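You operate a simulated robot arm through the tools that you are given. There is no shell and no other tool. Be economical: measure what you need, move in short steps, check, and stop when the job is done.

You run a simulated robot arm. Do the job below in one go: nothing can be reset, and whatever is moved stays where it is left.

## Task
Unpack the chest and let it air with its lid up.
Fine: undo both latches, raise the lid; cloth pack and cord spool go on the top board; the chest ends empty. Set down upright: cloth pack, cord spool.

Only the result counts: the job must be done as asked and must still hold three seconds after the hand-in. Knocking over, shifting, dropping, spilling or breaking anything else fails it. Lids that push on must go on centred and level and be pressed home; caps that screw on are set level and turned clockwise until they are tight. Flat cloth is picked up by pressing the open fingertips on it (5 to 10 N) and closing them slowly along it; thin cloth reads only 2 to 8 mm in the jaws.

## Robot
A 7-joint arm with a fingered hand on a trunk, on a base that drives. Base frame: it is fixed to the floor where the robot stands at the start and does not move with it; the origin is under the middle of the robot, x ahead of it, y to its left, z up. Lengths are in m, angles in degrees, forces in N, time in s.
With the tool pointing down near the work surface it reaches from about 0.18 to 0.74 m from the robot's upright axis, wherever it stands. Its first joint turns from -166.0 to 166.0 degrees. Places, roughly: chest [0.6, -0.1, 0.9]; chest lid [0.6, -0.1, 1.1]; dark latch [0.5, -0.2, 1]; steel latch [0.5, 0, 1]; top board [0.7, -0.3, 0.9]. Payload 4 kg.
The tool frame sits at the grasp point between the pads (the TCP): z along the fingers, y along the line on which they close. The tips reach 0.028 m beyond it. Largest opening 0.168 m; the body of the gripper starts 0.079 m behind the TCP. The gripper is a hand of 4 fingers: y runs from the thumb to the fingers, the wrist lies at [0, 0, -0.249] in the tool frame, and closing takes about 1.5 s.
Orientation is told as [roll, pitch, yaw] about the base's x, y, z axes, in that order, counted from this pose: with the fingers straight down and closing along the base's y, the tool's x points along the base's -x, its y along +y and its z along -z.

## Interface
- The arm moves only by the tool send_rows. Its argument "deltas" is a list of rows, each a list of 2 entries, a list of its own where there are three numbers: the shift along the tool's x, y, z in units of 250 mm (1.0 is 250 mm), then the turn, a rotation vector about the tool's x, y, z in units of 90 degrees (1.0 is 90 degrees). In form: [[[x, y, z], [rx, ry, rz]], ...]. A call has 1 to 10 rows; each row is the pose to reach, as a shift and turn from the pose commanded when the call began, along the tool's axes at that moment. "gripper" is the finger opening in mm, from 0 to 168, set as the call begins (left out, the last holds). A call with a number of a shift or a turn outside -1 to 1 is refused whole. A row lasts 0.2 s, in which the tool goes at most 0.05 m and 8.6 degrees; a call with a longer step from one row to the next is refused whole, and so is a gripper value outside its range. Where a pose cannot be reached the arm comes as near as it can. A force on the tool above 90 N (or 10 N above the force at the start of the call, whichever is more), or a blocked arm, ends the call early, and 0.2 s more pass. Each finger travels about 0.153 m/s and halts on what it meets, pressing with about 28 N; the grip force reading is that of the motor and also rises with nothing between the fingers. The clock runs only during rows and for 0.2 s after the last one: add rows that repeat a pose to give the fingers time. It gives the time, the measured TCP pose, the force on the tool (base axes), the opening and the grip force at its end, in the units of the frame above (readings bear some noise), with the torque about the TCP (base axes, N m) and any sound that the robot's microphone picked up.
- Cameras (640 x 400 px; columns grow to the right, rows downward): "scene" is now at [0.0166, 0.1176, 1.5167]; the picture's right is [-0.52, -0.85, 0.00], its down [-0.50, 0.30, -0.81] and it looks along [0.69, -0.42, -0.58] (base axes); focal length 281 px, centre (320, 200). "wrist" rides on the gripper at [0.06, -0.06, -0.11] in the tool frame; the picture's right is [0.71, 0.71, 0.00], its down [-0.56, 0.56, -0.61] and it looks along [-0.43, 0.43, 0.79] (tool axes); focal length 265 px, centre (320, 200). There is no depth. A picture from a camera that has moved, and an enlarged one, comes with that camera's place and axes in the base frame and with its lens.
- grab_frame(camera): a new picture of that camera. The clock stands still meanwhile.
- lift_body(by): slides the trunk up (or, below 0, down) by that many m; the arm and the scene camera ride with it, the base frame stays. It gives what a move gives, with no picture.
- steer(legs): drives the robot by 1 to 6 legs, each [ahead, turn to the left] in m and degrees, along the robot's own axes; the way and the turn of a leg run together, so that a leg with both is an arc; at most 1.5 m and 180 degrees a leg. The arm and the cameras ride along, it lands a little off, and it stops where it bumps. It gives what a move gives.
- curl_fingers(finger1, finger2, finger3, thumb_bend): sets how far each is bent, from 0 (flat) to 100 (curled in); at 30 the hand is open as for a grip, at 70 the pads meet at the TCP. One left out holds its place. A second passes; each finger stops where it meets its share of the squeeze, and holds until it gets a number again. A gripper value or a shape takes the hand back. It gives what a move gives, with no picture; readings hold the bend of each and the force on the fingers (four entries, about 0 where the hand has none), thumb and palm.
- grasp_type(shape): the hand has 4 fingers and takes this shape, open, in about a second: jaw (thumb against the fingers, like two jaws); tri (thumb and two fingers); tip (a fingertip pinch); poke (one finger out to press); point (the index stretched); flat (the hand flat); cup (the hand cupped); fist (a fist). The gripper value then closes the fingers along that shape, each until it touches; the sizes above hold for jaw. It gives what a move gives, with no picture.
- aim_head(pan, tilt): turns the head with the scene camera to pan (to the left, within 155 degrees either way) and tilt (down, from -29 to 69), counted from straight ahead of the robot. It gives what a move gives.
- enlarge(camera, box): a new picture of the part [left, top, right, bottom] of that camera's present view, enlarged. The clock stands still meanwhile.
- hand_in(): hands the job in; it is judged then, once.

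Go step by step. Nothing tells you exact positions but the pictures and the camera data: compare them with the known pose of the tool, close in by small moves and look again before you grip or let go. The budget is 120 turns and 82 pictures, counting those below and the enlarged ones. Unless the task says otherwise, let go and move clear before handing in, and close with one line.

The tools are called after "Emit:" as a command line: name --argument value ..., lists and objects as JSON in quotes. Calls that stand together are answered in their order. send_rows: Moves the arm, as the interface text tells. Its arguments: {"type":"object","properties":{"deltas":{"type":"array"},"gripper":{"type":"number"}},"required":["deltas"]} The other tools are called the same way: lift_body (by) slides the trunk up or down; grasp_type (shape) gives the hand a shape; curl_fingers (finger1, finger2, finger3, thumb_bend) moves the fingers one by one; steer (legs) drives the base; aim_head (pan, tilt) turns the head that bears the scene camera; grab_frame (camera) takes a picture; enlarge (camera, box) takes an enlarged picture of a part of a camera's view; hand_in () hands the job in.

At the start:

```text
time: 0.0
eef_pos: [0.3536, -0.0086, 1.1507]
tool_rot: [0.1, 0.1, 0.0]
force: [0.6, -0.7, 0.5]
ft_torque: [-0.02, -0.05, -0.02]
finger_gap: 0.1677
gripper_force: 0.0
shape: jaw
bend: [30.0, 30.0, 30.0, 30.0]
finger forces: [0.0, 0.1, 0.1, 0.0, 0.0, 0.1]
trunk travel left (down, up): [-0.525, 0.065]
robot x, y, heading: [0.0009, 0.0015, 0.0]
head pan, tilt: [-31.3, 35.6]
```

scene: 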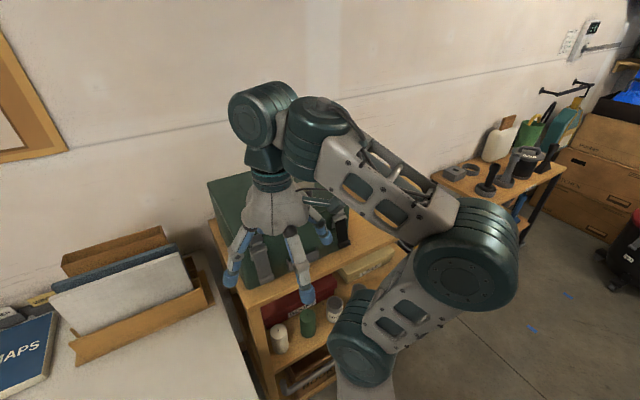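
wrist: 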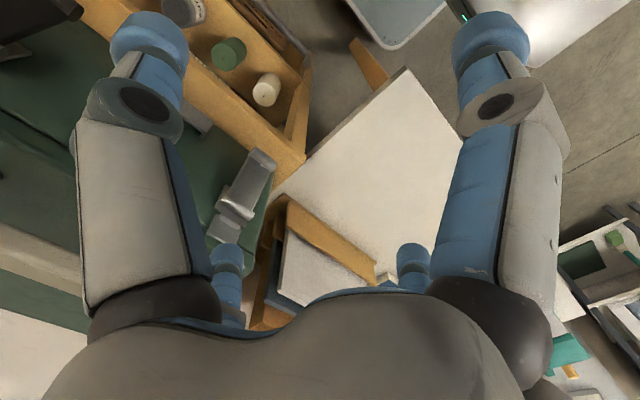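

The green chest sits on a wooden shelf unit ahead and right, and the arm partly hides it. I'll look closer before I move.

Emit:
enlarge --camera "scene" --box '[180, 150, 420, 300]'

Emit:
grab_frame --camera "wrist"

```text
2.67 times, centred on (300, 225) of scene
camera zoom: at [0.0166, 0.1176, 1.5167], right [-0.52, -0.85, 0.0], down [-0.5, 0.3, -0.81], along [0.69, -0.42, -0.58], focal length 750 px, centre (373, 133)
```

zoom: 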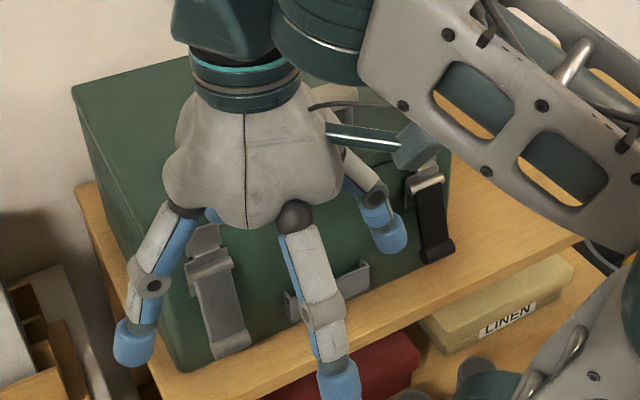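

```text
78 pictures are left
camera wrist: at [0.2941, -0.0683, 1.2608], right [-0.71, 0.71, 0.0], down [0.56, 0.56, 0.61], along [0.43, 0.43, -0.79], focal length 265 px, centre (320, 200)
```

wrist: 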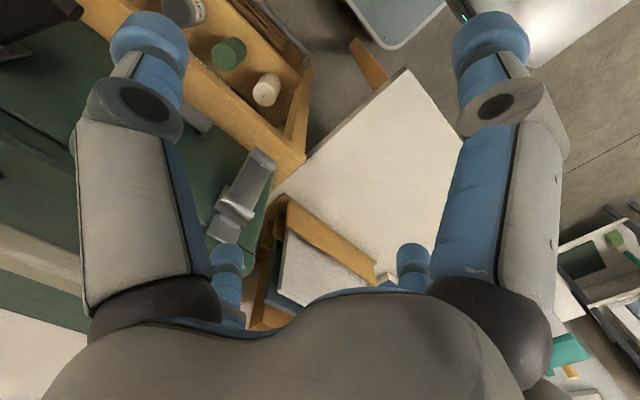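

I'll move the arm up, back and to the left to clear the view of the chest.

Emit:
send_rows --deltas '[[[0, 0, -0.19], [0, 0, 0]], [[0, 0, -0.36], [0, 0, 0]], [[0, 0.15, -0.4], [0, 0, 0]], [[0, 0.3, -0.4], [0, 0, 0]], [[0, 0.45, -0.4], [0, 0, 0]], [[0, 0.6, -0.4], [0, 0, 0]], [[0, 0.75, -0.4], [0, 0, 0]], [[0, 0.9, -0.4], [0, 0, 0]], [[0, 1.0, -0.4], [0, 0, 0]]]'

Emit:
grab_frame --camera "scene"

```text
time: 2.0
eef_pos: [0.3122, 0.229, 1.2106]
tool_rot: [0.2, 0.0, -0.1]
force: [-0.2, -0.7, 1.0]
ft_torque: [0.09, -0.03, 0.0]
finger_gap: 0.1678
gripper_force: 0.1
shape: jaw
bend: [30.0, 30.0, 30.0, 30.0]
finger forces: [0.1, 0.0, 0.1, 0.1, 0.1, 0.0]
out of reach, approached as far as the arm can: row 2, 3, 4, 5, 6, 7, 8, 9
trunk travel left (down, up): [-0.525, 0.065]
robot x, y, heading: [0.0048, -0.0036, 0.1]
head pan, tilt: [-31.3, 35.6]
```

```text
77 pictures are left
camera scene: at [0.0162, 0.1152, 1.5169], right [-0.52, -0.85, 0.0], down [-0.5, 0.3, -0.81], along [0.69, -0.42, -0.58], focal length 281 px, centre (320, 200)
```

scene: 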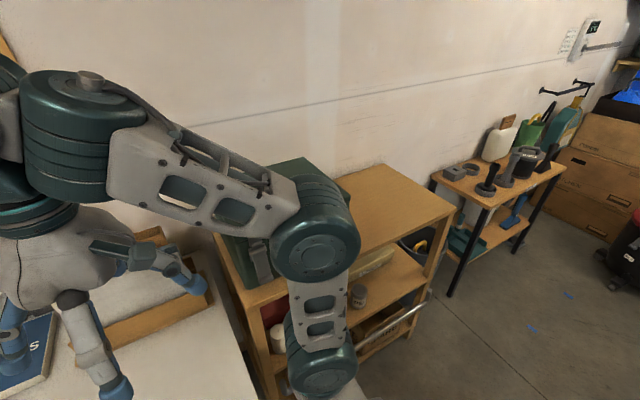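

The elbow still blocks the view, so I'll raise the trunk and swing the arm to the right instead.

Emit:
lift_body --by 0.06

Emit:
send_rows --deltas '[[[0.1, -0.16, 0], [0, 0, 0]], [[0.2, -0.32, 0], [0, 0, 0]], [[0.2, -0.5, 0], [0, 0, 0]], [[0.2, -0.68, 0], [0, 0, 0]], [[0.2, -0.86, 0], [0, 0, 0]], [[0.2, -1.0, 0], [0, 0, 0]]]'

Emit:
send_rows --deltas '[[[0, -0.18, 0], [0, 0, 0]], [[0, -0.36, 0], [0, 0, 0]], [[0, -0.54, 0], [0, 0, 0]], [[0, -0.72, 0], [0, 0, 0]], [[0, -0.9, 0], [0, 0, 0]], [[0, -1.0, 0], [0, 0, 0]], [[0.15, -1.0, 0], [0, 0, 0]], [[0.3, -1.0, 0], [0, 0, 0]]]'

Emit:
grab_frame --camera "scene"

```text
time: 3.0
eef_pos: [0.3123, 0.2303, 1.2706]
tool_rot: [0.0, -0.1, 0.0]
force: [-0.7, -0.1, -1.2]
ft_torque: [0.03, -0.01, 0.02]
finger_gap: 0.168
gripper_force: 0.0
shape: jaw
bend: [30.0, 30.0, 30.0, 30.0]
finger forces: [0.1, 0.0, 0.0, 0.1, 0.0, 0.0]
trunk travel left (down, up): [-0.585, 0.005]
robot x, y, heading: [-0.0006, -0.0039, 0.1]
head pan, tilt: [-31.3, 35.6]
```

```text
time: 4.4
eef_pos: [0.2605, -0.0208, 1.2707]
tool_rot: [0.1, 0.1, 0.2]
force: [0.0, -0.1, -0.9]
ft_torque: [-0.02, 0.0, 0.0]
finger_gap: 0.1682
gripper_force: 0.0
shape: jaw
bend: [30.0, 30.0, 30.0, 30.0]
finger forces: [0.0, 0.1, 0.0, 0.0, 0.1, 0.0]
trunk travel left (down, up): [-0.585, 0.005]
robot x, y, heading: [0.0001, 0.0038, -0.1]
head pan, tilt: [-31.3, 35.6]
```

```text
time: 6.2
eef_pos: [0.1872, -0.2727, 1.2714]
tool_rot: [0.1, -0.1, 0.0]
force: [-0.4, 0.6, -0.2]
ft_torque: [-0.05, -0.03, -0.02]
finger_gap: 0.168
gripper_force: 0.1
shape: jaw
bend: [30.0, 30.0, 30.0, 30.0]
finger forces: [0.0, 0.0, 0.0, 0.1, 0.0, 0.1]
trunk travel left (down, up): [-0.585, 0.005]
robot x, y, heading: [-0.0006, 0.0001, 0.2]
head pan, tilt: [-31.3, 35.6]
```

```text
76 pictures are left
camera scene: at [0.0152, 0.1181, 1.5767], right [-0.52, -0.85, 0.0], down [-0.5, 0.3, -0.81], along [0.69, -0.42, -0.58], focal length 281 px, centre (320, 200)
```

scene: 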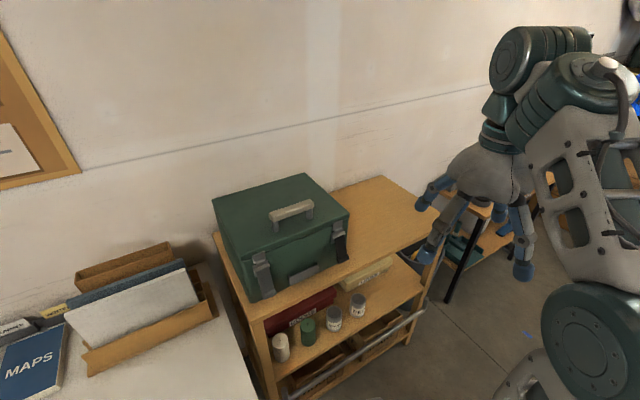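

The chest is now in full view. I'll enlarge it to measure it.

Emit:
enlarge --camera "scene" --box '[200, 160, 440, 310]'

Emit:
enlarge --camera "scene" --box '[235, 220, 363, 300]'

```text
2.67 times, centred on (320, 235) of scene
camera zoom: at [0.0152, 0.1181, 1.5767], right [-0.52, -0.85, 0.0], down [-0.5, 0.3, -0.81], along [0.69, -0.42, -0.58], focal length 750 px, centre (320, 107)
```

zoom: 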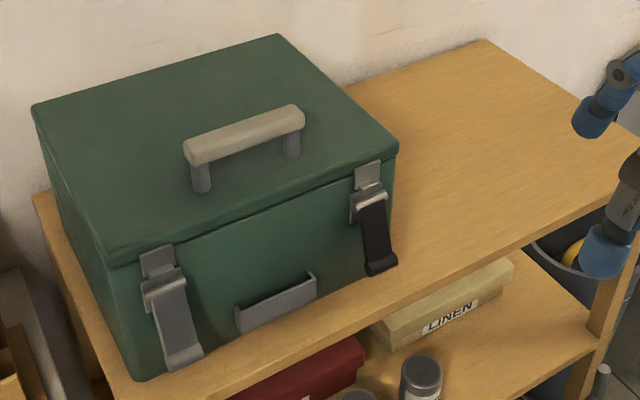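

```text
5.00 times, centred on (299, 260) of scene
camera zoom: at [0.0152, 0.1181, 1.5767], right [-0.52, -0.85, 0.0], down [-0.5, 0.3, -0.81], along [0.69, -0.42, -0.58], focal length 1406 px, centre (425, -100)
```

zoom: 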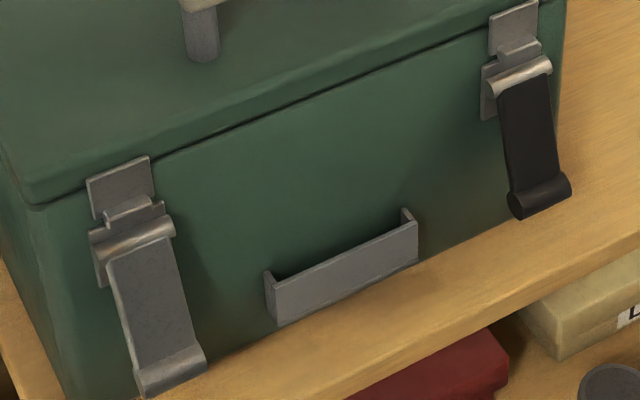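

Emit:
grab_frame --camera "wrist"

Emit:
lift_body --by -0.25

Emit:
enlarge --camera "scene" --box '[200, 80, 440, 230]'

Emit:
grab_frame --camera "wrist"

```text
73 pictures are left
camera wrist: at [0.1261, -0.3321, 1.3825], right [-0.71, 0.71, 0.0], down [0.56, 0.56, 0.62], along [0.44, 0.43, -0.79], focal length 265 px, centre (320, 200)
```

wrist: 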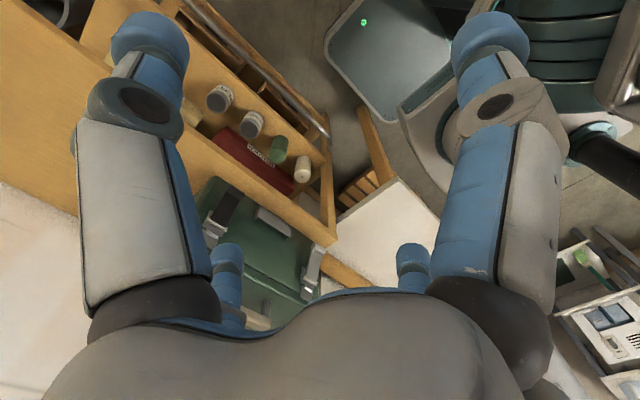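

```text
time: 8.8
eef_pos: [0.1874, -0.2727, 1.0205]
tool_rot: [0.0, -0.1, 0.0]
force: [-0.3, -0.3, 0.5]
ft_torque: [0.01, 0.01, -0.03]
finger_gap: 0.1679
gripper_force: 0.1
shape: jaw
bend: [30.0, 30.0, 30.0, 30.0]
finger forces: [0.0, 0.1, 0.0, 0.1, 0.1, 0.0]
trunk travel left (down, up): [-0.335, 0.255]
robot x, y, heading: [0.0038, 0.0013, 0.4]
head pan, tilt: [-31.3, 35.6]
```

```text
2.67 times, centred on (320, 155) of scene
camera zoom: at [0.0165, 0.1175, 1.3268], right [-0.52, -0.85, 0.0], down [-0.5, 0.3, -0.81], along [0.69, -0.42, -0.58], focal length 750 px, centre (320, 320)
```

zoom: 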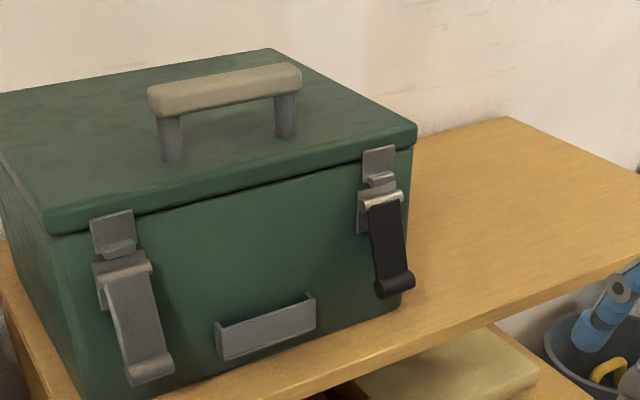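

```text
71 pictures are left
camera wrist: at [0.1276, -0.3325, 1.1323], right [-0.71, 0.71, 0.0], down [0.56, 0.56, 0.62], along [0.44, 0.43, -0.79], focal length 265 px, centre (320, 200)
```

wrist: 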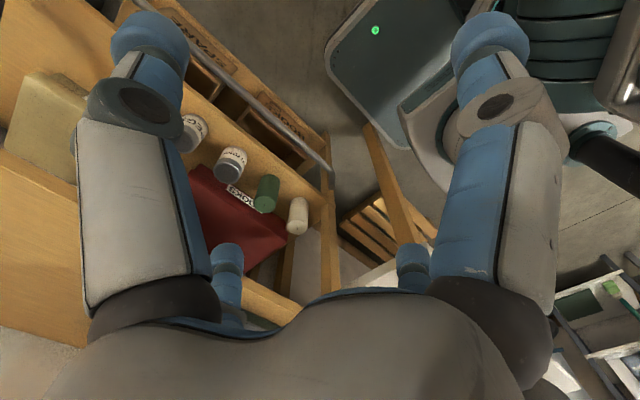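

I've triangulated the main points:
- **Latch levers:** pivots near (0.50, -0.004, 1.03) and (0.506, -0.245, 1.025). The lower tips stand out at x≈0.465, z≈0.95.
- **Lid handle:** the bar is near (0.545, -0.12, 1.13).
- **Board:** z≈0.89.

Next I'll check the hand shape meant for poking.

Emit:
grasp_type --shape "poke"

Emit:
aim_head --pan -65 --tilt 45

Emit:
grab_frame --camera "scene"

Emit:
grab_frame --camera "wrist"

```text
time: 9.7
eef_pos: [0.1873, -0.2721, 1.0205]
tool_rot: [0.0, -0.1, 0.0]
force: [-0.3, -0.1, 0.8]
ft_torque: [0.01, -0.01, 0.04]
finger_gap: 0.0
gripper_force: 0.0
shape: poke
bend: [100.0, 100.0, 100.0, 70.0]
finger forces: [0.0, 0.0, 0.1, 0.0, 0.0, 0.0]
trunk travel left (down, up): [-0.335, 0.255]
robot x, y, heading: [0.0022, 0.0002, 0.1]
head pan, tilt: [-31.3, 35.6]
```

```text
time: 10.7
eef_pos: [0.1883, -0.2725, 1.0219]
tool_rot: [0.1, -0.1, 0.0]
force: [-0.2, 0.1, -0.4]
ft_torque: [0.02, 0.0, 0.01]
finger_gap: 0.0
gripper_force: 0.1
shape: poke
bend: [100.0, 100.0, 100.0, 70.0]
finger forces: [0.0, 0.0, 0.0, 0.0, 0.0, 0.1]
trunk travel left (down, up): [-0.335, 0.255]
robot x, y, heading: [0.0055, -0.0007, 0.1]
head pan, tilt: [-65.0, 45.0]
```

```text
70 pictures are left
camera scene: at [-0.024, 0.0894, 1.3129], right [-0.91, -0.42, 0.0], down [-0.3, 0.64, -0.71], along [0.3, -0.64, -0.71], focal length 281 px, centre (320, 200)
```

scene: 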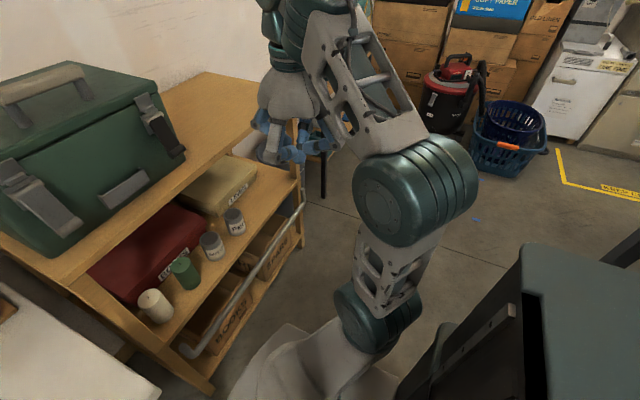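

```text
69 pictures are left
camera wrist: at [0.1276, -0.3325, 1.1322], right [-0.71, 0.71, 0.0], down [0.56, 0.56, 0.62], along [0.44, 0.43, -0.79], focal length 265 px, centre (320, 200)
```

wrist: 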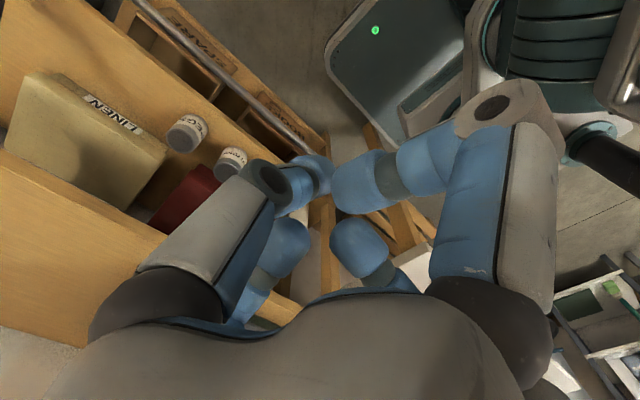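

Poke puts one fingertip on the tool axis. I'll back the robot off for room, then point the hand forward so the fingertip can lift the levers from below.

Emit:
steer --legs '[[-0.2, 0]]'

Emit:
send_rows --deltas '[[[-0.12, 0.12, 0], [0, 0, 0]], [[-0.24, 0.24, 0], [0, 0, 0]], [[-0.36, 0.36, 0], [0, 0, 0]], [[-0.48, 0.48, 0], [0, 0, 0]], [[-0.6, 0.6, 0], [0, 0, 0]], [[-0.72, 0.72, 0], [0, 0, 0]], [[-0.84, 0.84, 0], [0, 0, 0]], [[-0.96, 0.96, 0], [0, 0, 0]]]'

Emit:
send_rows --deltas '[[[-0.05, 0, 0], [0, -0.095, 0]], [[-0.1, 0, 0], [0, -0.19, 0]], [[-0.15, 0, 0], [0, -0.285, 0]], [[-0.2, 0, 0], [0, -0.38, 0]], [[-0.25, 0, 0], [0, -0.475, 0]], [[-0.3, 0, 0], [0, -0.57, 0]], [[-0.35, 0, 0], [0, -0.665, 0]], [[-0.4, 0, 0], [0, -0.76, 0]], [[-0.4, 0, 0], [0, -0.855, 0]], [[-0.4, 0, 0], [0, -0.95, 0]]]'

```text
time: 12.3
eef_pos: [-0.0114, -0.2707, 1.0207]
tool_rot: [0.0, -0.1, 0.4]
force: [0.1, 0.5, 0.6]
ft_torque: [0.03, 0.0, 0.02]
finger_gap: 0.0002
gripper_force: 0.0
shape: poke
bend: [100.0, 100.0, 100.0, 70.0]
finger forces: [0.0, 0.1, 0.1, 0.0, 0.0, 0.0]
trunk travel left (down, up): [-0.335, 0.255]
robot x, y, heading: [-0.2027, 0.0012, 0.5]
head pan, tilt: [-65.0, 45.0]
```

```text
time: 14.1
eef_pos: [0.2252, -0.0307, 1.021]
tool_rot: [0.1, -0.2, 0.3]
force: [-0.4, -0.9, 0.1]
ft_torque: [0.02, -0.04, 0.02]
finger_gap: 0.0002
gripper_force: 0.0
shape: poke
bend: [100.0, 100.0, 100.0, 70.0]
finger forces: [0.0, 0.1, 0.1, 0.0, 0.0, 0.0]
trunk travel left (down, up): [-0.335, 0.255]
robot x, y, heading: [-0.2045, -0.002, 0.4]
head pan, tilt: [-65.0, 45.0]
```

```text
time: 16.3
eef_pos: [0.3223, -0.0298, 1.0391]
tool_rot: [-0.8, -84.6, 1.0]
force: [0.0, -0.3, 0.2]
ft_torque: [0.01, -0.04, 0.0]
finger_gap: 0.0
gripper_force: 0.0
shape: poke
bend: [100.0, 100.0, 100.0, 70.0]
finger forces: [0.0, 0.0, 0.1, 0.0, 0.1, 0.0]
out of reach, approached as far as the arm can: row 10
trunk travel left (down, up): [-0.335, 0.255]
robot x, y, heading: [-0.1986, -0.004, 0.3]
head pan, tilt: [-65.0, 45.0]
```

Emit:
send_rows --deltas '[[[0.0, 0, 0.1], [0, -0.02, 0]], [[0.1, 0.03, 0.2], [0, -0.04, 0]], [[0.2, 0.06, 0.25], [0, -0.06, 0]], [[0.3, 0.1, 0.28], [0, -0.06, 0]], [[0.4, 0.1, 0.28], [0, -0.06, 0]], [[0.48, 0.1, 0.28], [0, -0.06, 0]]]'

Emit:
aim_head --pan -15 --tilt 35

Emit:
grab_frame --camera "scene"

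Emit:
grab_frame --camera "wrist"

```text
time: 17.7
eef_pos: [0.3849, -0.0062, 0.9156]
tool_rot: [-175.6, -89.0, 176.0]
force: [-0.9, -0.5, 1.3]
ft_torque: [0.02, 0.04, -0.02]
finger_gap: 0.0002
gripper_force: 0.1
shape: poke
bend: [100.0, 100.0, 100.0, 70.0]
finger forces: [0.1, 0.0, 0.1, 0.0, 0.1, 0.0]
out of reach, approached as far as the arm can: row 1
trunk travel left (down, up): [-0.335, 0.255]
robot x, y, heading: [-0.1987, 0.0001, 0.3]
head pan, tilt: [-65.0, 45.0]
```

```text
time: 18.9
eef_pos: [0.3852, -0.0054, 0.9156]
tool_rot: [-178.1, -89.0, 178.5]
force: [1.1, -0.1, 1.0]
ft_torque: [0.02, -0.01, 0.02]
finger_gap: 0.0002
gripper_force: 0.0
shape: poke
bend: [100.0, 100.0, 100.0, 70.0]
finger forces: [0.1, 0.0, 0.0, 0.0, 0.1, 0.1]
trunk travel left (down, up): [-0.335, 0.255]
robot x, y, heading: [-0.1974, -0.0032, 0.6]
head pan, tilt: [-15.0, 35.0]
```

```text
68 pictures are left
camera scene: at [-0.1752, 0.1399, 1.3277], right [-0.25, -0.97, 0.0], down [-0.56, 0.14, -0.82], along [0.79, -0.21, -0.57], focal length 281 px, centre (320, 200)
```

scene: 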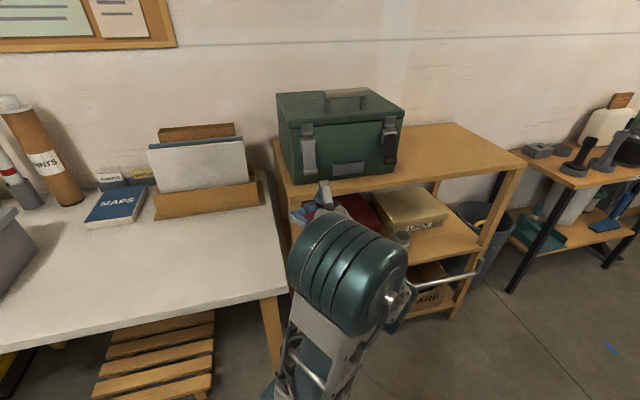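

```text
67 pictures are left
camera wrist: at [0.2768, -0.0668, 0.8552], right [0.01, 0.71, -0.71], down [-0.63, 0.55, 0.55], along [0.78, 0.44, 0.45], focal length 265 px, centre (320, 200)
```

wrist: 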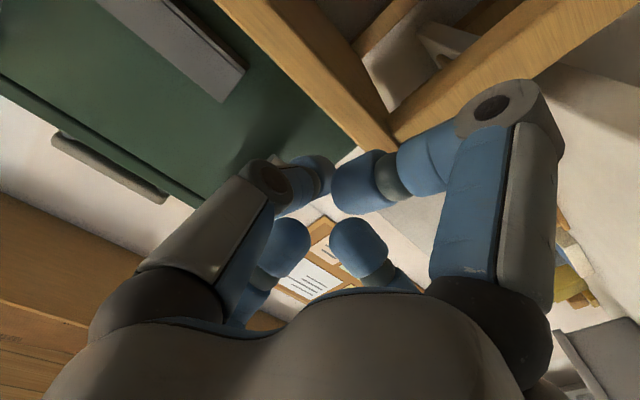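

Emit:
enlarge --camera "scene" --box '[260, 110, 420, 210]'

```text
4.00 times, centred on (340, 160) of scene
camera zoom: at [-0.1752, 0.1399, 1.3277], right [-0.25, -0.97, 0.0], down [-0.56, 0.14, -0.82], along [0.79, -0.21, -0.57], focal length 1125 px, centre (240, 360)
```

zoom: 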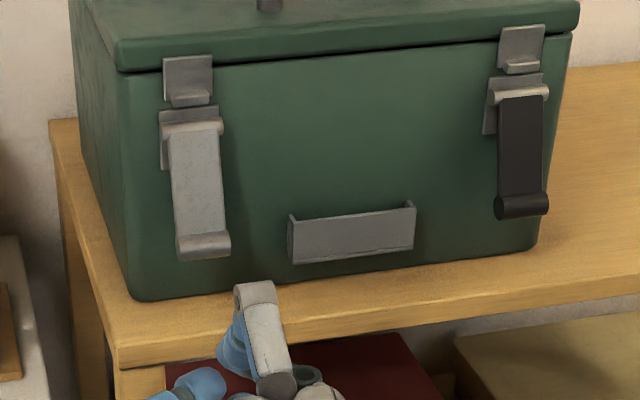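

Emit:
send_rows --deltas '[[[0, 0, 0.12], [0, 0, 0]], [[0, 0, 0.25], [0, 0, 0]], [[-0.05, 0, 0.25], [0, 0, 0]]]'

Emit:
enlarge --camera "scene" --box '[270, 130, 366, 190]'

Emit:
grab_frame --camera "wrist"

```text
time: 19.6
eef_pos: [0.4459, -0.0031, 0.9303]
tool_rot: [-179.7, -89.1, -179.9]
force: [1.0, 0.4, -0.7]
ft_torque: [-0.04, 0.0, 0.02]
finger_gap: 0.0001
gripper_force: 0.1
shape: poke
bend: [100.0, 100.0, 100.0, 70.0]
finger forces: [0.0, 0.0, 0.1, 0.1, 0.0, 0.1]
trunk travel left (down, up): [-0.335, 0.255]
robot x, y, heading: [-0.2024, -0.0026, 0.3]
head pan, tilt: [-15.0, 35.0]
```

```text
6.67 times, centred on (318, 160) of scene
camera zoom: at [-0.175, 0.1399, 1.3277], right [-0.25, -0.97, 0.0], down [-0.56, 0.14, -0.82], along [0.79, -0.21, -0.57], focal length 1875 px, centre (333, 467)
```

zoom: 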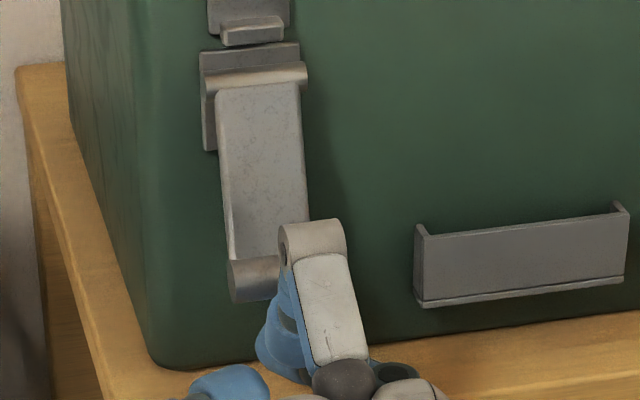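

```text
64 pictures are left
camera wrist: at [0.3377, -0.0651, 0.8685], right [0.01, 0.71, -0.71], down [-0.63, 0.55, 0.55], along [0.78, 0.44, 0.45], focal length 265 px, centre (320, 200)
```

wrist: 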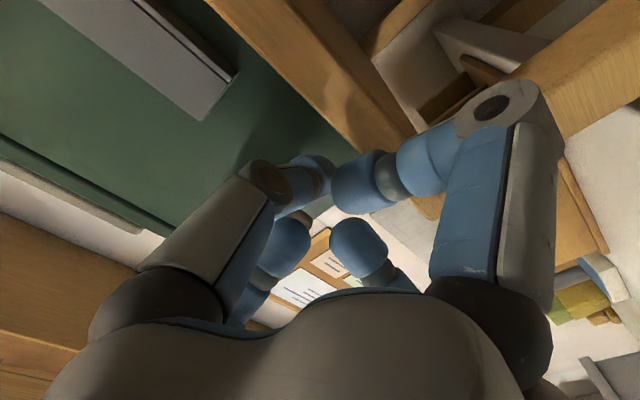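

The fingertip is under the steel lever's lip. I'll lift it along its arc, then check.

Emit:
send_rows --deltas '[[[0, 0, 0.02], [0, 0, 0]], [[-0.048, 0, 0.02], [0, 0, 0]], [[-0.07, 0, -0.02], [0, 0, 0]], [[-0.1, 0, -0.06], [0, 0, 0]], [[-0.156, 0, -0.112], [0, 0, 0]]]'

Emit:
enlarge --camera "scene" --box '[270, 110, 398, 190]'

```text
time: 20.9
eef_pos: [0.4164, -0.0039, 0.961]
tool_rot: [145.8, -89.7, -145.5]
force: [-19.9, -2.3, -30.3]
ft_torque: [0.0, 0.68, -0.03]
finger_gap: 0.0
gripper_force: 0.0
shape: poke
bend: [100.0, 100.0, 100.0, 70.0]
finger forces: [0.0, 0.0, 0.1, 0.0, 36.3, 0.0]
trunk travel left (down, up): [-0.335, 0.255]
robot x, y, heading: [-0.1995, -0.0011, 0.3]
head pan, tilt: [-15.0, 35.0]
```

```text
5.00 times, centred on (334, 150) of scene
camera zoom: at [-0.175, 0.1395, 1.3271], right [-0.25, -0.97, 0.0], down [-0.56, 0.15, -0.82], along [0.79, -0.21, -0.57], focal length 1406 px, centre (250, 450)
```

zoom: 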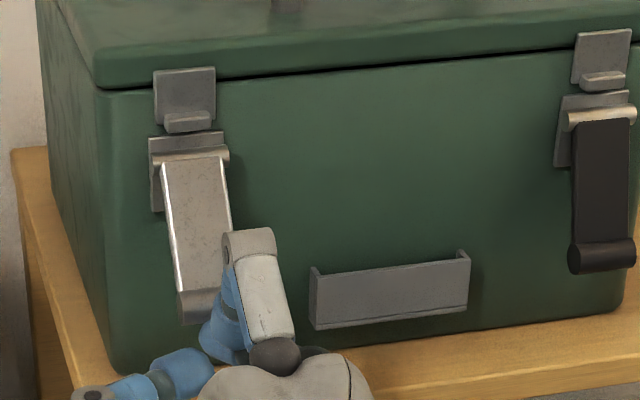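

Emit:
send_rows --deltas '[[[-0.04, 0, 0.02], [0, 0, 0]], [[-0.08, 0, 0.02], [0, 0, 0]], [[-0.12, 0, 0.0], [0, 0, 0]]]'

Emit:
enlarge --camera "scene" --box '[270, 110, 398, 190]'

```text
time: 21.6
eef_pos: [0.4144, 0.0013, 1.0004]
tool_rot: [-175.7, -88.7, 176.3]
force: [-5.3, 2.3, -0.2]
ft_torque: [-0.02, -0.12, 0.01]
finger_gap: 0.0001
gripper_force: 0.0
shape: poke
bend: [100.0, 100.0, 100.0, 70.0]
finger forces: [0.1, 0.0, 5.1, 0.0, 0.6, 0.0]
trunk travel left (down, up): [-0.335, 0.255]
robot x, y, heading: [-0.1997, -0.0007, 0.5]
head pan, tilt: [-15.0, 35.0]
```

```text
5.00 times, centred on (334, 150) of scene
camera zoom: at [-0.1756, 0.1403, 1.3282], right [-0.25, -0.97, 0.0], down [-0.56, 0.14, -0.82], along [0.79, -0.21, -0.57], focal length 1406 px, centre (250, 450)
```

zoom: 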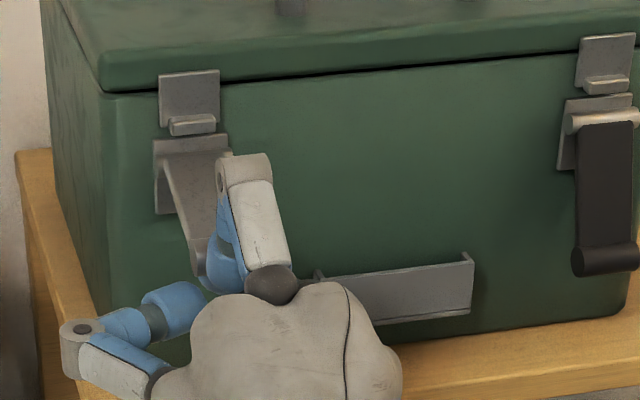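

Emit:
send_rows --deltas '[[[0, 0, -0.15], [0, 0, 0]], [[0.15, 0, -0.3], [0, 0, 0]], [[0.3, -0.1, -0.35], [0, 0, 0]]]'

Emit:
enlarge --camera "scene" --box '[270, 110, 366, 170]'

```text
refused: row 2 steps farther than a row can; nothing moved
```

```text
6.67 times, centred on (318, 140) of scene
camera zoom: at [-0.1756, 0.1403, 1.3282], right [-0.25, -0.97, 0.0], down [-0.56, 0.14, -0.82], along [0.79, -0.21, -0.57], focal length 1875 px, centre (333, 600)
```

zoom: 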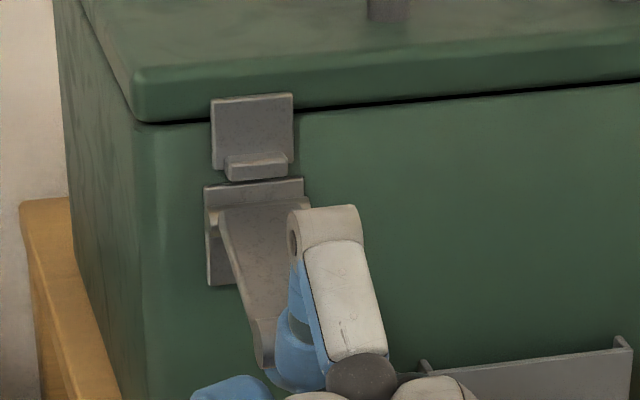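

The lever is up near horizontal. I'll keep lifting it along the arc to flip it right over.

Emit:
send_rows --deltas '[[[-0.05, 0, -0.032], [0, 0, 0]], [[-0.14, 0, -0.02], [0, 0, 0]], [[-0.228, 0, 0.02], [0, 0, 0]], [[-0.27, 0, 0.05], [0, 0, 0]], [[-0.312, 0, 0.08], [0, 0, 0]]]'

Emit:
enlarge --camera "scene" --box '[270, 90, 366, 150]'

```text
time: 22.5
eef_pos: [0.4166, -0.006, 1.0339]
tool_rot: [30.3, -87.7, -30.5]
force: [-35.5, 2.8, -21.8]
ft_torque: [0.2, -0.45, -0.06]
finger_gap: 0.0
gripper_force: 0.0
shape: poke
bend: [100.0, 100.0, 100.0, 70.0]
finger forces: [0.0, 0.0, 24.2, 0.0, 28.3, 0.1]
trunk travel left (down, up): [-0.335, 0.255]
robot x, y, heading: [-0.2048, -0.0026, 0.3]
head pan, tilt: [-15.0, 35.0]
stopped in row 4: the force on the tool passed its limit at 99 N (the readings are from after the stop); the commanded pose is now the measured one
```

```text
6.67 times, centred on (318, 120) of scene
camera zoom: at [-0.179, 0.14, 1.3277], right [-0.25, -0.97, 0.0], down [-0.55, 0.15, -0.82], along [0.79, -0.21, -0.57], focal length 1875 px, centre (333, 733)
```

zoom: 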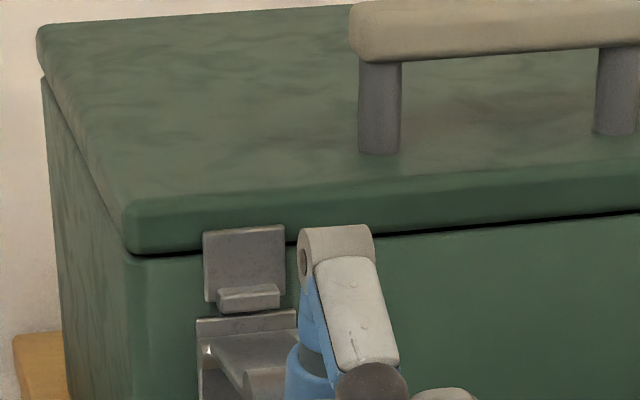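

Emit:
send_rows --deltas '[[[0.04, 0, -0.1], [0, 0, 0]], [[0.08, 0, -0.25], [0, 0, 0]], [[0.2, -0.1, -0.3], [0, 0, 0]], [[0.35, -0.2, -0.3], [0, 0, 0]], [[0.45, -0.3, -0.3], [0, 0, 0]]]'

Emit:
enlarge --camera "scene" --box '[270, 110, 366, 170]'

```text
time: 23.7
eef_pos: [0.3446, -0.08, 0.9263]
tool_rot: [29.5, -88.2, -29.7]
force: [0.6, 0.6, -0.2]
ft_torque: [-0.03, 0.03, 0.01]
finger_gap: 0.0001
gripper_force: 0.0
shape: poke
bend: [100.0, 100.0, 100.0, 70.0]
finger forces: [0.1, 0.0, 0.0, 0.0, 0.0, 0.1]
trunk travel left (down, up): [-0.335, 0.255]
robot x, y, heading: [-0.1974, -0.0016, 0.2]
head pan, tilt: [-15.0, 35.0]
```

```text
6.67 times, centred on (318, 140) of scene
camera zoom: at [-0.1758, 0.14, 1.3277], right [-0.25, -0.97, 0.0], down [-0.55, 0.15, -0.82], along [0.79, -0.21, -0.57], focal length 1875 px, centre (333, 600)
```

zoom: 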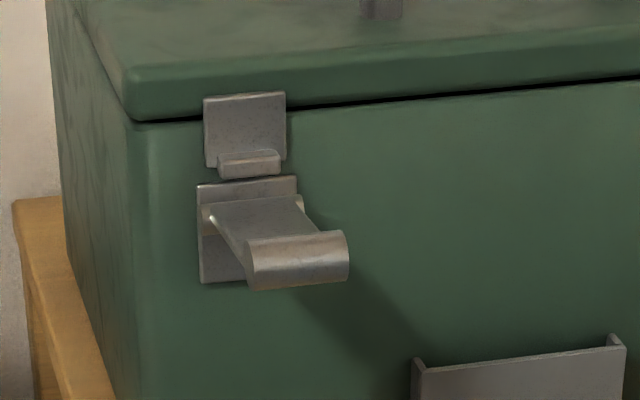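

The steel latch lever now stands out past horizontal and stays there. Next is the dark latch at y≈-0.243.

Emit:
send_rows --deltas '[[[0.02, -0.16, 0], [0, 0, 0]], [[0.04, -0.32, 0], [0, 0, 0]], [[0.056, -0.48, 0], [0, 0, 0]], [[0.056, -0.65, 0], [0, 0, 0]], [[0.056, -0.65, 0.12], [0, 0, 0]], [[0.056, -0.65, 0.25], [0, 0, 0]]]'

Emit:
enlarge --camera "scene" --box '[330, 110, 426, 170]'

```text
time: 25.1
eef_pos: [0.4062, -0.242, 0.9075]
tool_rot: [32.1, -88.1, -32.4]
force: [-0.2, -0.3, 0.2]
ft_torque: [0.02, 0.03, 0.03]
finger_gap: 0.0
gripper_force: 0.1
shape: poke
bend: [100.0, 100.0, 100.0, 70.0]
finger forces: [0.1, 0.1, 0.0, 0.1, 0.0, 0.0]
trunk travel left (down, up): [-0.335, 0.255]
robot x, y, heading: [-0.2048, 0.003, 0.2]
head pan, tilt: [-15.0, 35.0]
```

```text
6.67 times, centred on (378, 140) of scene
camera zoom: at [-0.1759, 0.1398, 1.3277], right [-0.25, -0.97, 0.0], down [-0.55, 0.15, -0.82], along [0.79, -0.21, -0.57], focal length 1875 px, centre (-67, 600)
```

zoom: 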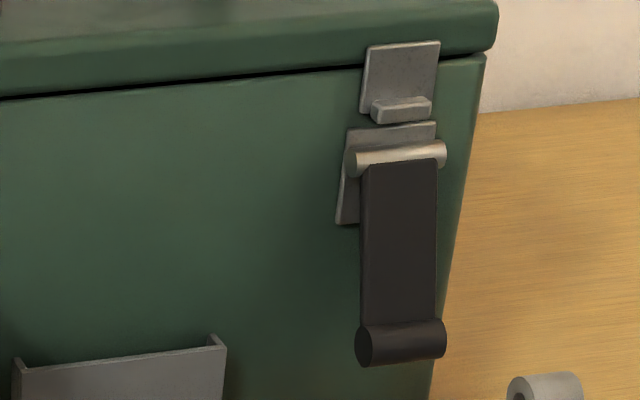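

Emit:
send_rows --deltas '[[[0, 0, 0.1], [0, 0, 0]], [[0, 0, 0.2], [0, 0, 0]], [[-0.06, 0, 0.2], [0, 0, 0]], [[-0.1, 0, 0.2], [0, 0, 0]], [[-0.14, 0, 0.19], [0, 0, 0]], [[-0.18, 0, 0.17], [0, 0, 0]]]'

Emit:
enlarge --camera "scene" --box '[330, 110, 426, 170]'

```text
time: 26.5
eef_pos: [0.4468, -0.2423, 0.949]
tool_rot: [31.1, -88.0, -31.0]
force: [-0.8, -0.6, -7.0]
ft_torque: [0.03, 0.07, -0.01]
finger_gap: 0.0002
gripper_force: 0.1
shape: poke
bend: [100.0, 100.0, 100.0, 70.0]
finger forces: [0.0, 0.0, 0.1, 0.0, 7.5, 0.1]
trunk travel left (down, up): [-0.335, 0.255]
robot x, y, heading: [-0.2014, 0.001, 0.4]
head pan, tilt: [-15.0, 35.0]
```

```text
6.67 times, centred on (378, 140) of scene
camera zoom: at [-0.175, 0.1394, 1.3275], right [-0.25, -0.97, 0.0], down [-0.56, 0.15, -0.82], along [0.79, -0.21, -0.57], focal length 1875 px, centre (-67, 600)
```

zoom: 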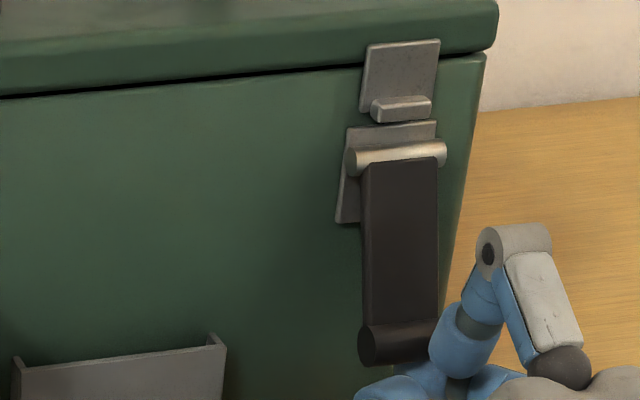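

Emit:
send_rows --deltas '[[[-0.03, 0, 0.0], [0, 0, 0]], [[-0.06, 0, -0.03], [0, 0, 0]], [[-0.1, 0, -0.07], [0, 0, 0]], [[-0.15, 0, -0.1], [0, 0, 0]], [[-0.21, 0, -0.12], [0, 0, 0]], [[-0.28, 0, -0.14], [0, 0, 0]], [[-0.33, 0, -0.13], [0, 0, 0]]]'

Emit:
enlarge --camera "scene" --box '[330, 110, 426, 170]'

```text
time: 28.1
eef_pos: [0.4163, -0.2456, 1.0358]
tool_rot: [32.7, -88.1, -32.6]
force: [-12.6, -7.1, -6.1]
ft_torque: [-0.05, 0.16, -0.16]
finger_gap: 0.0
gripper_force: 0.0
shape: poke
bend: [100.0, 100.0, 100.0, 70.0]
finger forces: [0.0, 2.4, 13.6, 0.1, 16.6, 0.0]
trunk travel left (down, up): [-0.335, 0.255]
robot x, y, heading: [-0.2016, 0.0016, 0.3]
head pan, tilt: [-15.0, 35.0]
```

```text
6.67 times, centred on (378, 140) of scene
camera zoom: at [-0.1766, 0.1386, 1.3277], right [-0.25, -0.97, 0.0], down [-0.55, 0.15, -0.82], along [0.79, -0.21, -0.57], focal length 1875 px, centre (-67, 600)
```

zoom: 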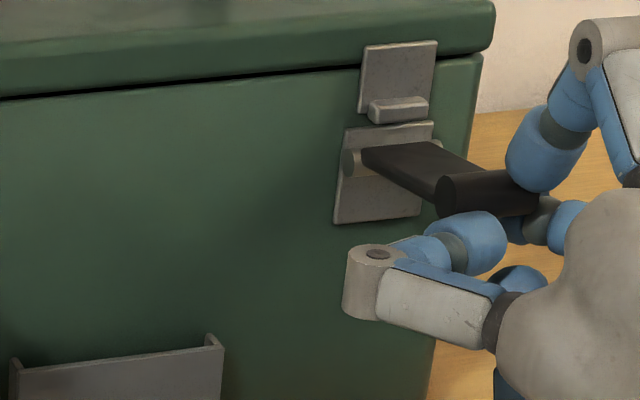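

Emit:
send_rows --deltas '[[[-0.04, 0, 0.0], [0, 0, 0]], [[-0.06, 0, 0.0], [0, 0, 0]]]'

Emit:
send_rows --deltas '[[[0.06, 0, -0.1], [0, 0, 0]], [[0.1, 0, -0.28], [0, 0, 0]], [[0.1, 0, -0.45], [0, 0, 0]]]'

Emit:
enlarge --camera "scene" --box '[270, 90, 430, 190]'

```text
time: 28.7
eef_pos: [0.4166, -0.2467, 1.0384]
tool_rot: [28.3, -86.4, -28.2]
force: [-33.5, 2.5, -66.7]
ft_torque: [-0.7, 0.52, -0.1]
finger_gap: 0.0
gripper_force: 0.2
shape: poke
bend: [100.0, 100.0, 100.0, 70.0]
finger forces: [0.0, 40.3, 15.2, 0.1, 41.5, 0.0]
trunk travel left (down, up): [-0.335, 0.255]
robot x, y, heading: [-0.2035, 0.0029, 0.2]
head pan, tilt: [-15.0, 35.0]
```

```text
time: 29.5
eef_pos: [0.3257, -0.2418, 1.029]
tool_rot: [29.2, -88.1, -29.3]
force: [0.8, 0.4, 0.3]
ft_torque: [0.0, -0.02, -0.02]
finger_gap: 0.0
gripper_force: 0.1
shape: poke
bend: [100.0, 100.0, 100.0, 70.0]
finger forces: [0.0, 0.1, 0.0, 0.1, 0.0, 0.0]
out of reach, approached as far as the arm can: row 3
trunk travel left (down, up): [-0.335, 0.255]
robot x, y, heading: [-0.1997, -0.0007, 0.5]
head pan, tilt: [-15.0, 35.0]
```

```text
4.00 times, centred on (350, 140) of scene
camera zoom: at [-0.1744, 0.1399, 1.3279], right [-0.25, -0.97, 0.0], down [-0.56, 0.15, -0.82], along [0.79, -0.21, -0.57], focal length 1125 px, centre (200, 440)
```

zoom: 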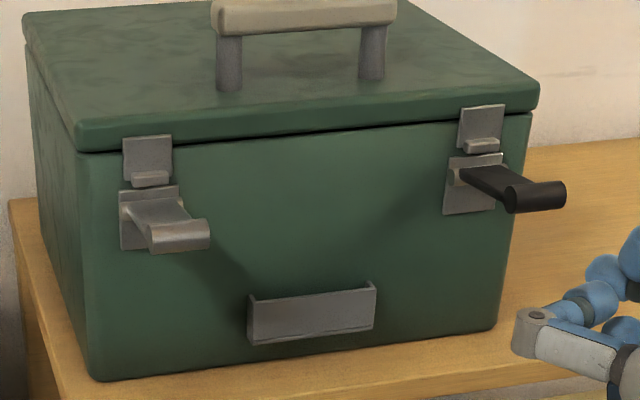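

Both latches are open. To raise the lid I'll lift its front overhang from below between the latches with the poke fingertip, then follow it up. First I'll move to the middle, roll the hand 45° and drive a bit closer.

Emit:
send_rows --deltas '[[[0, 0.1, 0.02], [0, 0, -0.083]], [[0, 0.2, 0.02], [0, 0, -0.167]], [[0, 0.3, 0.02], [0, 0, -0.25]], [[0, 0.4, 0.02], [0, 0, -0.333]], [[0, 0.468, 0.02], [0, 0, -0.416]], [[0, 0.468, 0.02], [0, 0, -0.5]]]'

Emit:
steer --legs '[[0.1, 0]]'

Emit:
grab_frame --camera "scene"

Emit:
grab_frame --camera "wrist"

```text
time: 30.9
eef_pos: [0.3267, -0.126, 1.0295]
tool_rot: [-87.9, -45.8, 88.5]
force: [1.0, 0.2, -0.7]
ft_torque: [-0.02, -0.01, -0.02]
finger_gap: 0.0
gripper_force: 0.1
shape: poke
bend: [100.0, 100.0, 100.0, 70.0]
finger forces: [0.0, 0.1, 0.0, 0.0, 0.0, 0.0]
trunk travel left (down, up): [-0.335, 0.255]
robot x, y, heading: [-0.1988, 0.0015, 0.2]
head pan, tilt: [-15.0, 35.0]
```

```text
time: 32.0
eef_pos: [0.423, -0.1264, 1.0294]
tool_rot: [-87.8, -45.9, 88.4]
force: [-0.3, 0.1, -0.1]
ft_torque: [-0.02, 0.04, 0.0]
finger_gap: 0.0
gripper_force: 0.1
shape: poke
bend: [100.0, 100.0, 100.0, 70.0]
finger forces: [0.0, 0.0, 0.0, 0.0, 0.0, 0.0]
trunk travel left (down, up): [-0.335, 0.255]
robot x, y, heading: [-0.106, -0.0005, 0.5]
head pan, tilt: [-15.0, 35.0]
```

```text
54 pictures are left
camera scene: at [-0.0788, 0.1404, 1.3277], right [-0.25, -0.97, 0.0], down [-0.55, 0.15, -0.82], along [0.79, -0.21, -0.57], focal length 281 px, centre (320, 200)
```

scene: 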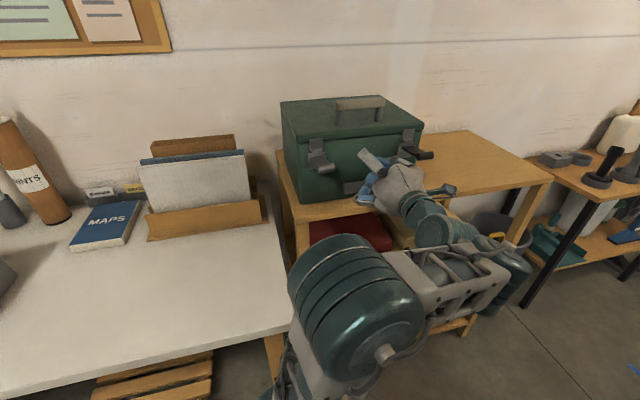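

```text
53 pictures are left
camera wrist: at [0.3141, -0.2104, 1.032], right [-0.03, 0.02, -1.0], down [-0.61, 0.79, 0.03], along [0.79, 0.61, -0.01], focal length 265 px, centre (320, 200)
```

wrist: 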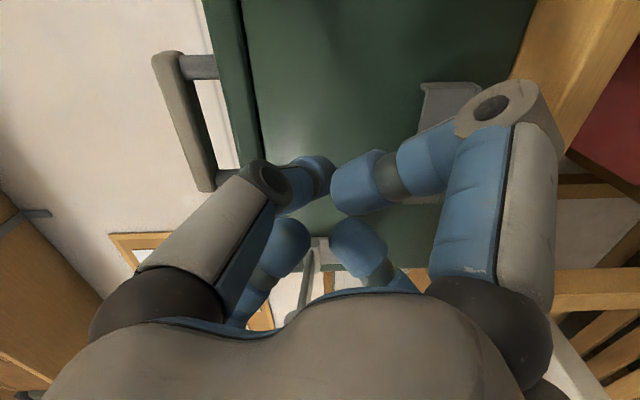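

Emit:
send_rows --deltas '[[[-0.03, -0.03, 0], [0.06, -0.06, 0]], [[-0.058, -0.058, 0.05], [0.118, -0.118, 0]], [[-0.058, -0.058, 0.19], [0.118, -0.118, 0]]]'

Emit:
grab_frame --camera "wrist"

Emit:
enlarge --camera "scene" --box '[280, 90, 440, 190]'

```text
time: 32.8
eef_pos: [0.469, -0.1273, 1.0516]
tool_rot: [-109.4, -44.3, 103.3]
force: [-28.4, 1.7, -1.4]
ft_torque: [0.01, -0.02, -0.03]
finger_gap: 0.0001
gripper_force: 0.1
shape: poke
bend: [100.0, 100.0, 100.0, 70.0]
finger forces: [0.0, 0.1, 0.0, 0.1, 28.4, 0.0]
trunk travel left (down, up): [-0.335, 0.255]
robot x, y, heading: [-0.106, -0.001, 0.2]
head pan, tilt: [-15.0, 35.0]
```

```text
52 pictures are left
camera wrist: at [0.363, -0.2119, 1.0243], right [0.24, 0.02, -0.97], down [-0.59, 0.79, -0.13], along [0.77, 0.61, 0.2], focal length 265 px, centre (320, 200)
```

wrist: 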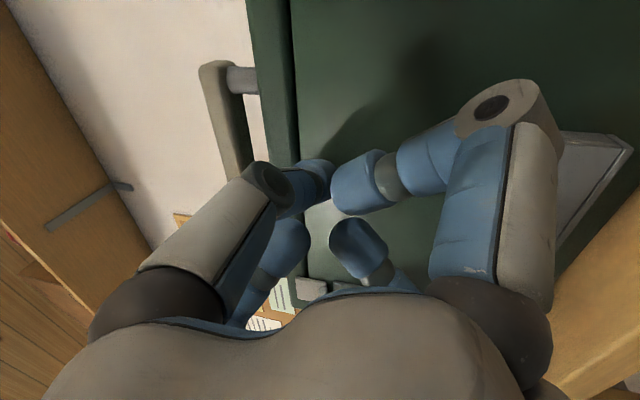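

```text
4.00 times, centred on (360, 140) of scene
camera zoom: at [-0.0825, 0.1406, 1.3277], right [-0.25, -0.97, 0.0], down [-0.55, 0.15, -0.82], along [0.79, -0.21, -0.57], focal length 1125 px, centre (160, 440)
```

zoom: 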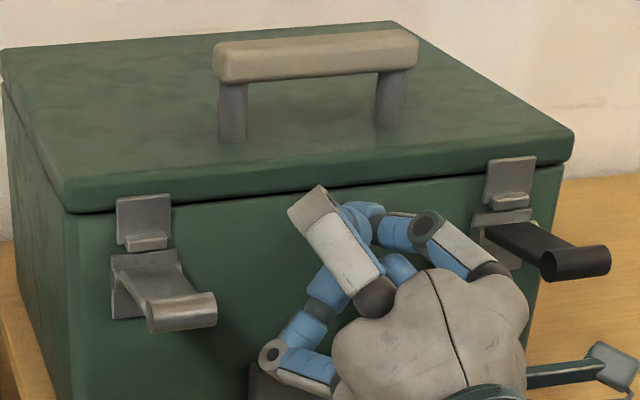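

Emit:
send_rows --deltas '[[[-0.024, -0.024, -0.004], [0, 0, 0]], [[-0.046, -0.046, 0.004], [0, 0, 0]], [[-0.068, -0.068, 0.011], [0, 0, 0]], [[-0.09, -0.09, 0.019], [0, 0, 0]]]'

Emit:
grab_frame --camera "wrist"

```text
time: 33.8
eef_pos: [0.4688, -0.126, 1.0828]
tool_rot: [-109.0, -44.3, 103.3]
force: [-9.0, -0.7, -1.2]
ft_torque: [0.02, -0.02, -0.12]
finger_gap: 0.0003
gripper_force: 0.0
shape: poke
bend: [100.0, 100.0, 100.0, 70.0]
finger forces: [0.0, 0.0, 0.0, 0.1, 9.2, 0.0]
trunk travel left (down, up): [-0.335, 0.255]
robot x, y, heading: [-0.1054, -0.0001, -0.0]
head pan, tilt: [-15.0, 35.0]
```

```text
50 pictures are left
camera wrist: at [0.3625, -0.2104, 1.0562], right [0.23, 0.01, -0.97], down [-0.6, 0.79, -0.13], along [0.77, 0.61, 0.19], focal length 265 px, centre (320, 200)
```

wrist: 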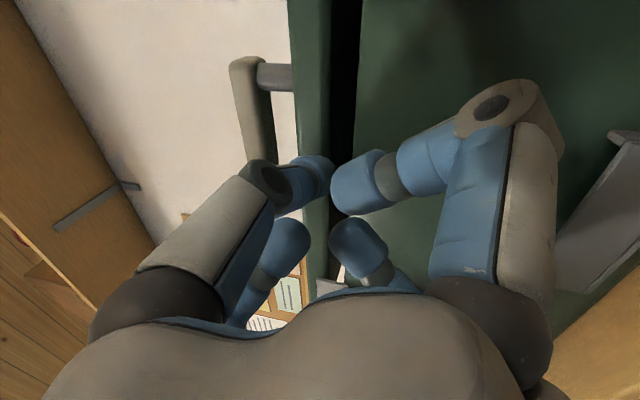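

Emit:
send_rows --deltas '[[[-0.033, -0.033, 0.0115], [0, 0, 0]], [[-0.031, -0.031, 0.03], [0, 0, 0]], [[-0.029, -0.029, 0.05], [0, 0, 0]], [[-0.025, -0.025, 0.089], [0, 0, 0]]]'

Emit:
grab_frame --camera "wrist"

```text
time: 34.8
eef_pos: [0.4761, -0.1368, 1.0997]
tool_rot: [-109.9, -44.2, 102.8]
force: [-74.6, -14.5, 5.4]
ft_torque: [-0.08, 0.64, 0.19]
finger_gap: 0.0
gripper_force: 0.1
shape: poke
bend: [100.0, 100.0, 100.0, 70.0]
finger forces: [0.0, 0.0, 0.1, 0.0, 74.2, 0.1]
trunk travel left (down, up): [-0.335, 0.255]
robot x, y, heading: [-0.1061, -0.0018, -0.1]
head pan, tilt: [-15.0, 35.0]
```

```text
49 pictures are left
camera wrist: at [0.3684, -0.2191, 1.0727], right [0.24, 0.01, -0.97], down [-0.58, 0.8, -0.14], along [0.78, 0.59, 0.2], focal length 265 px, centre (320, 200)
```

wrist: 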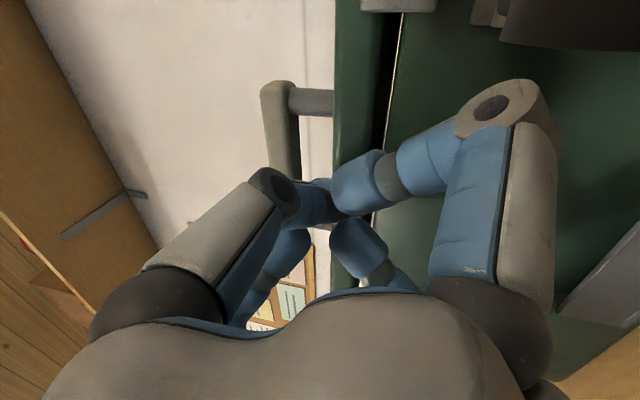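

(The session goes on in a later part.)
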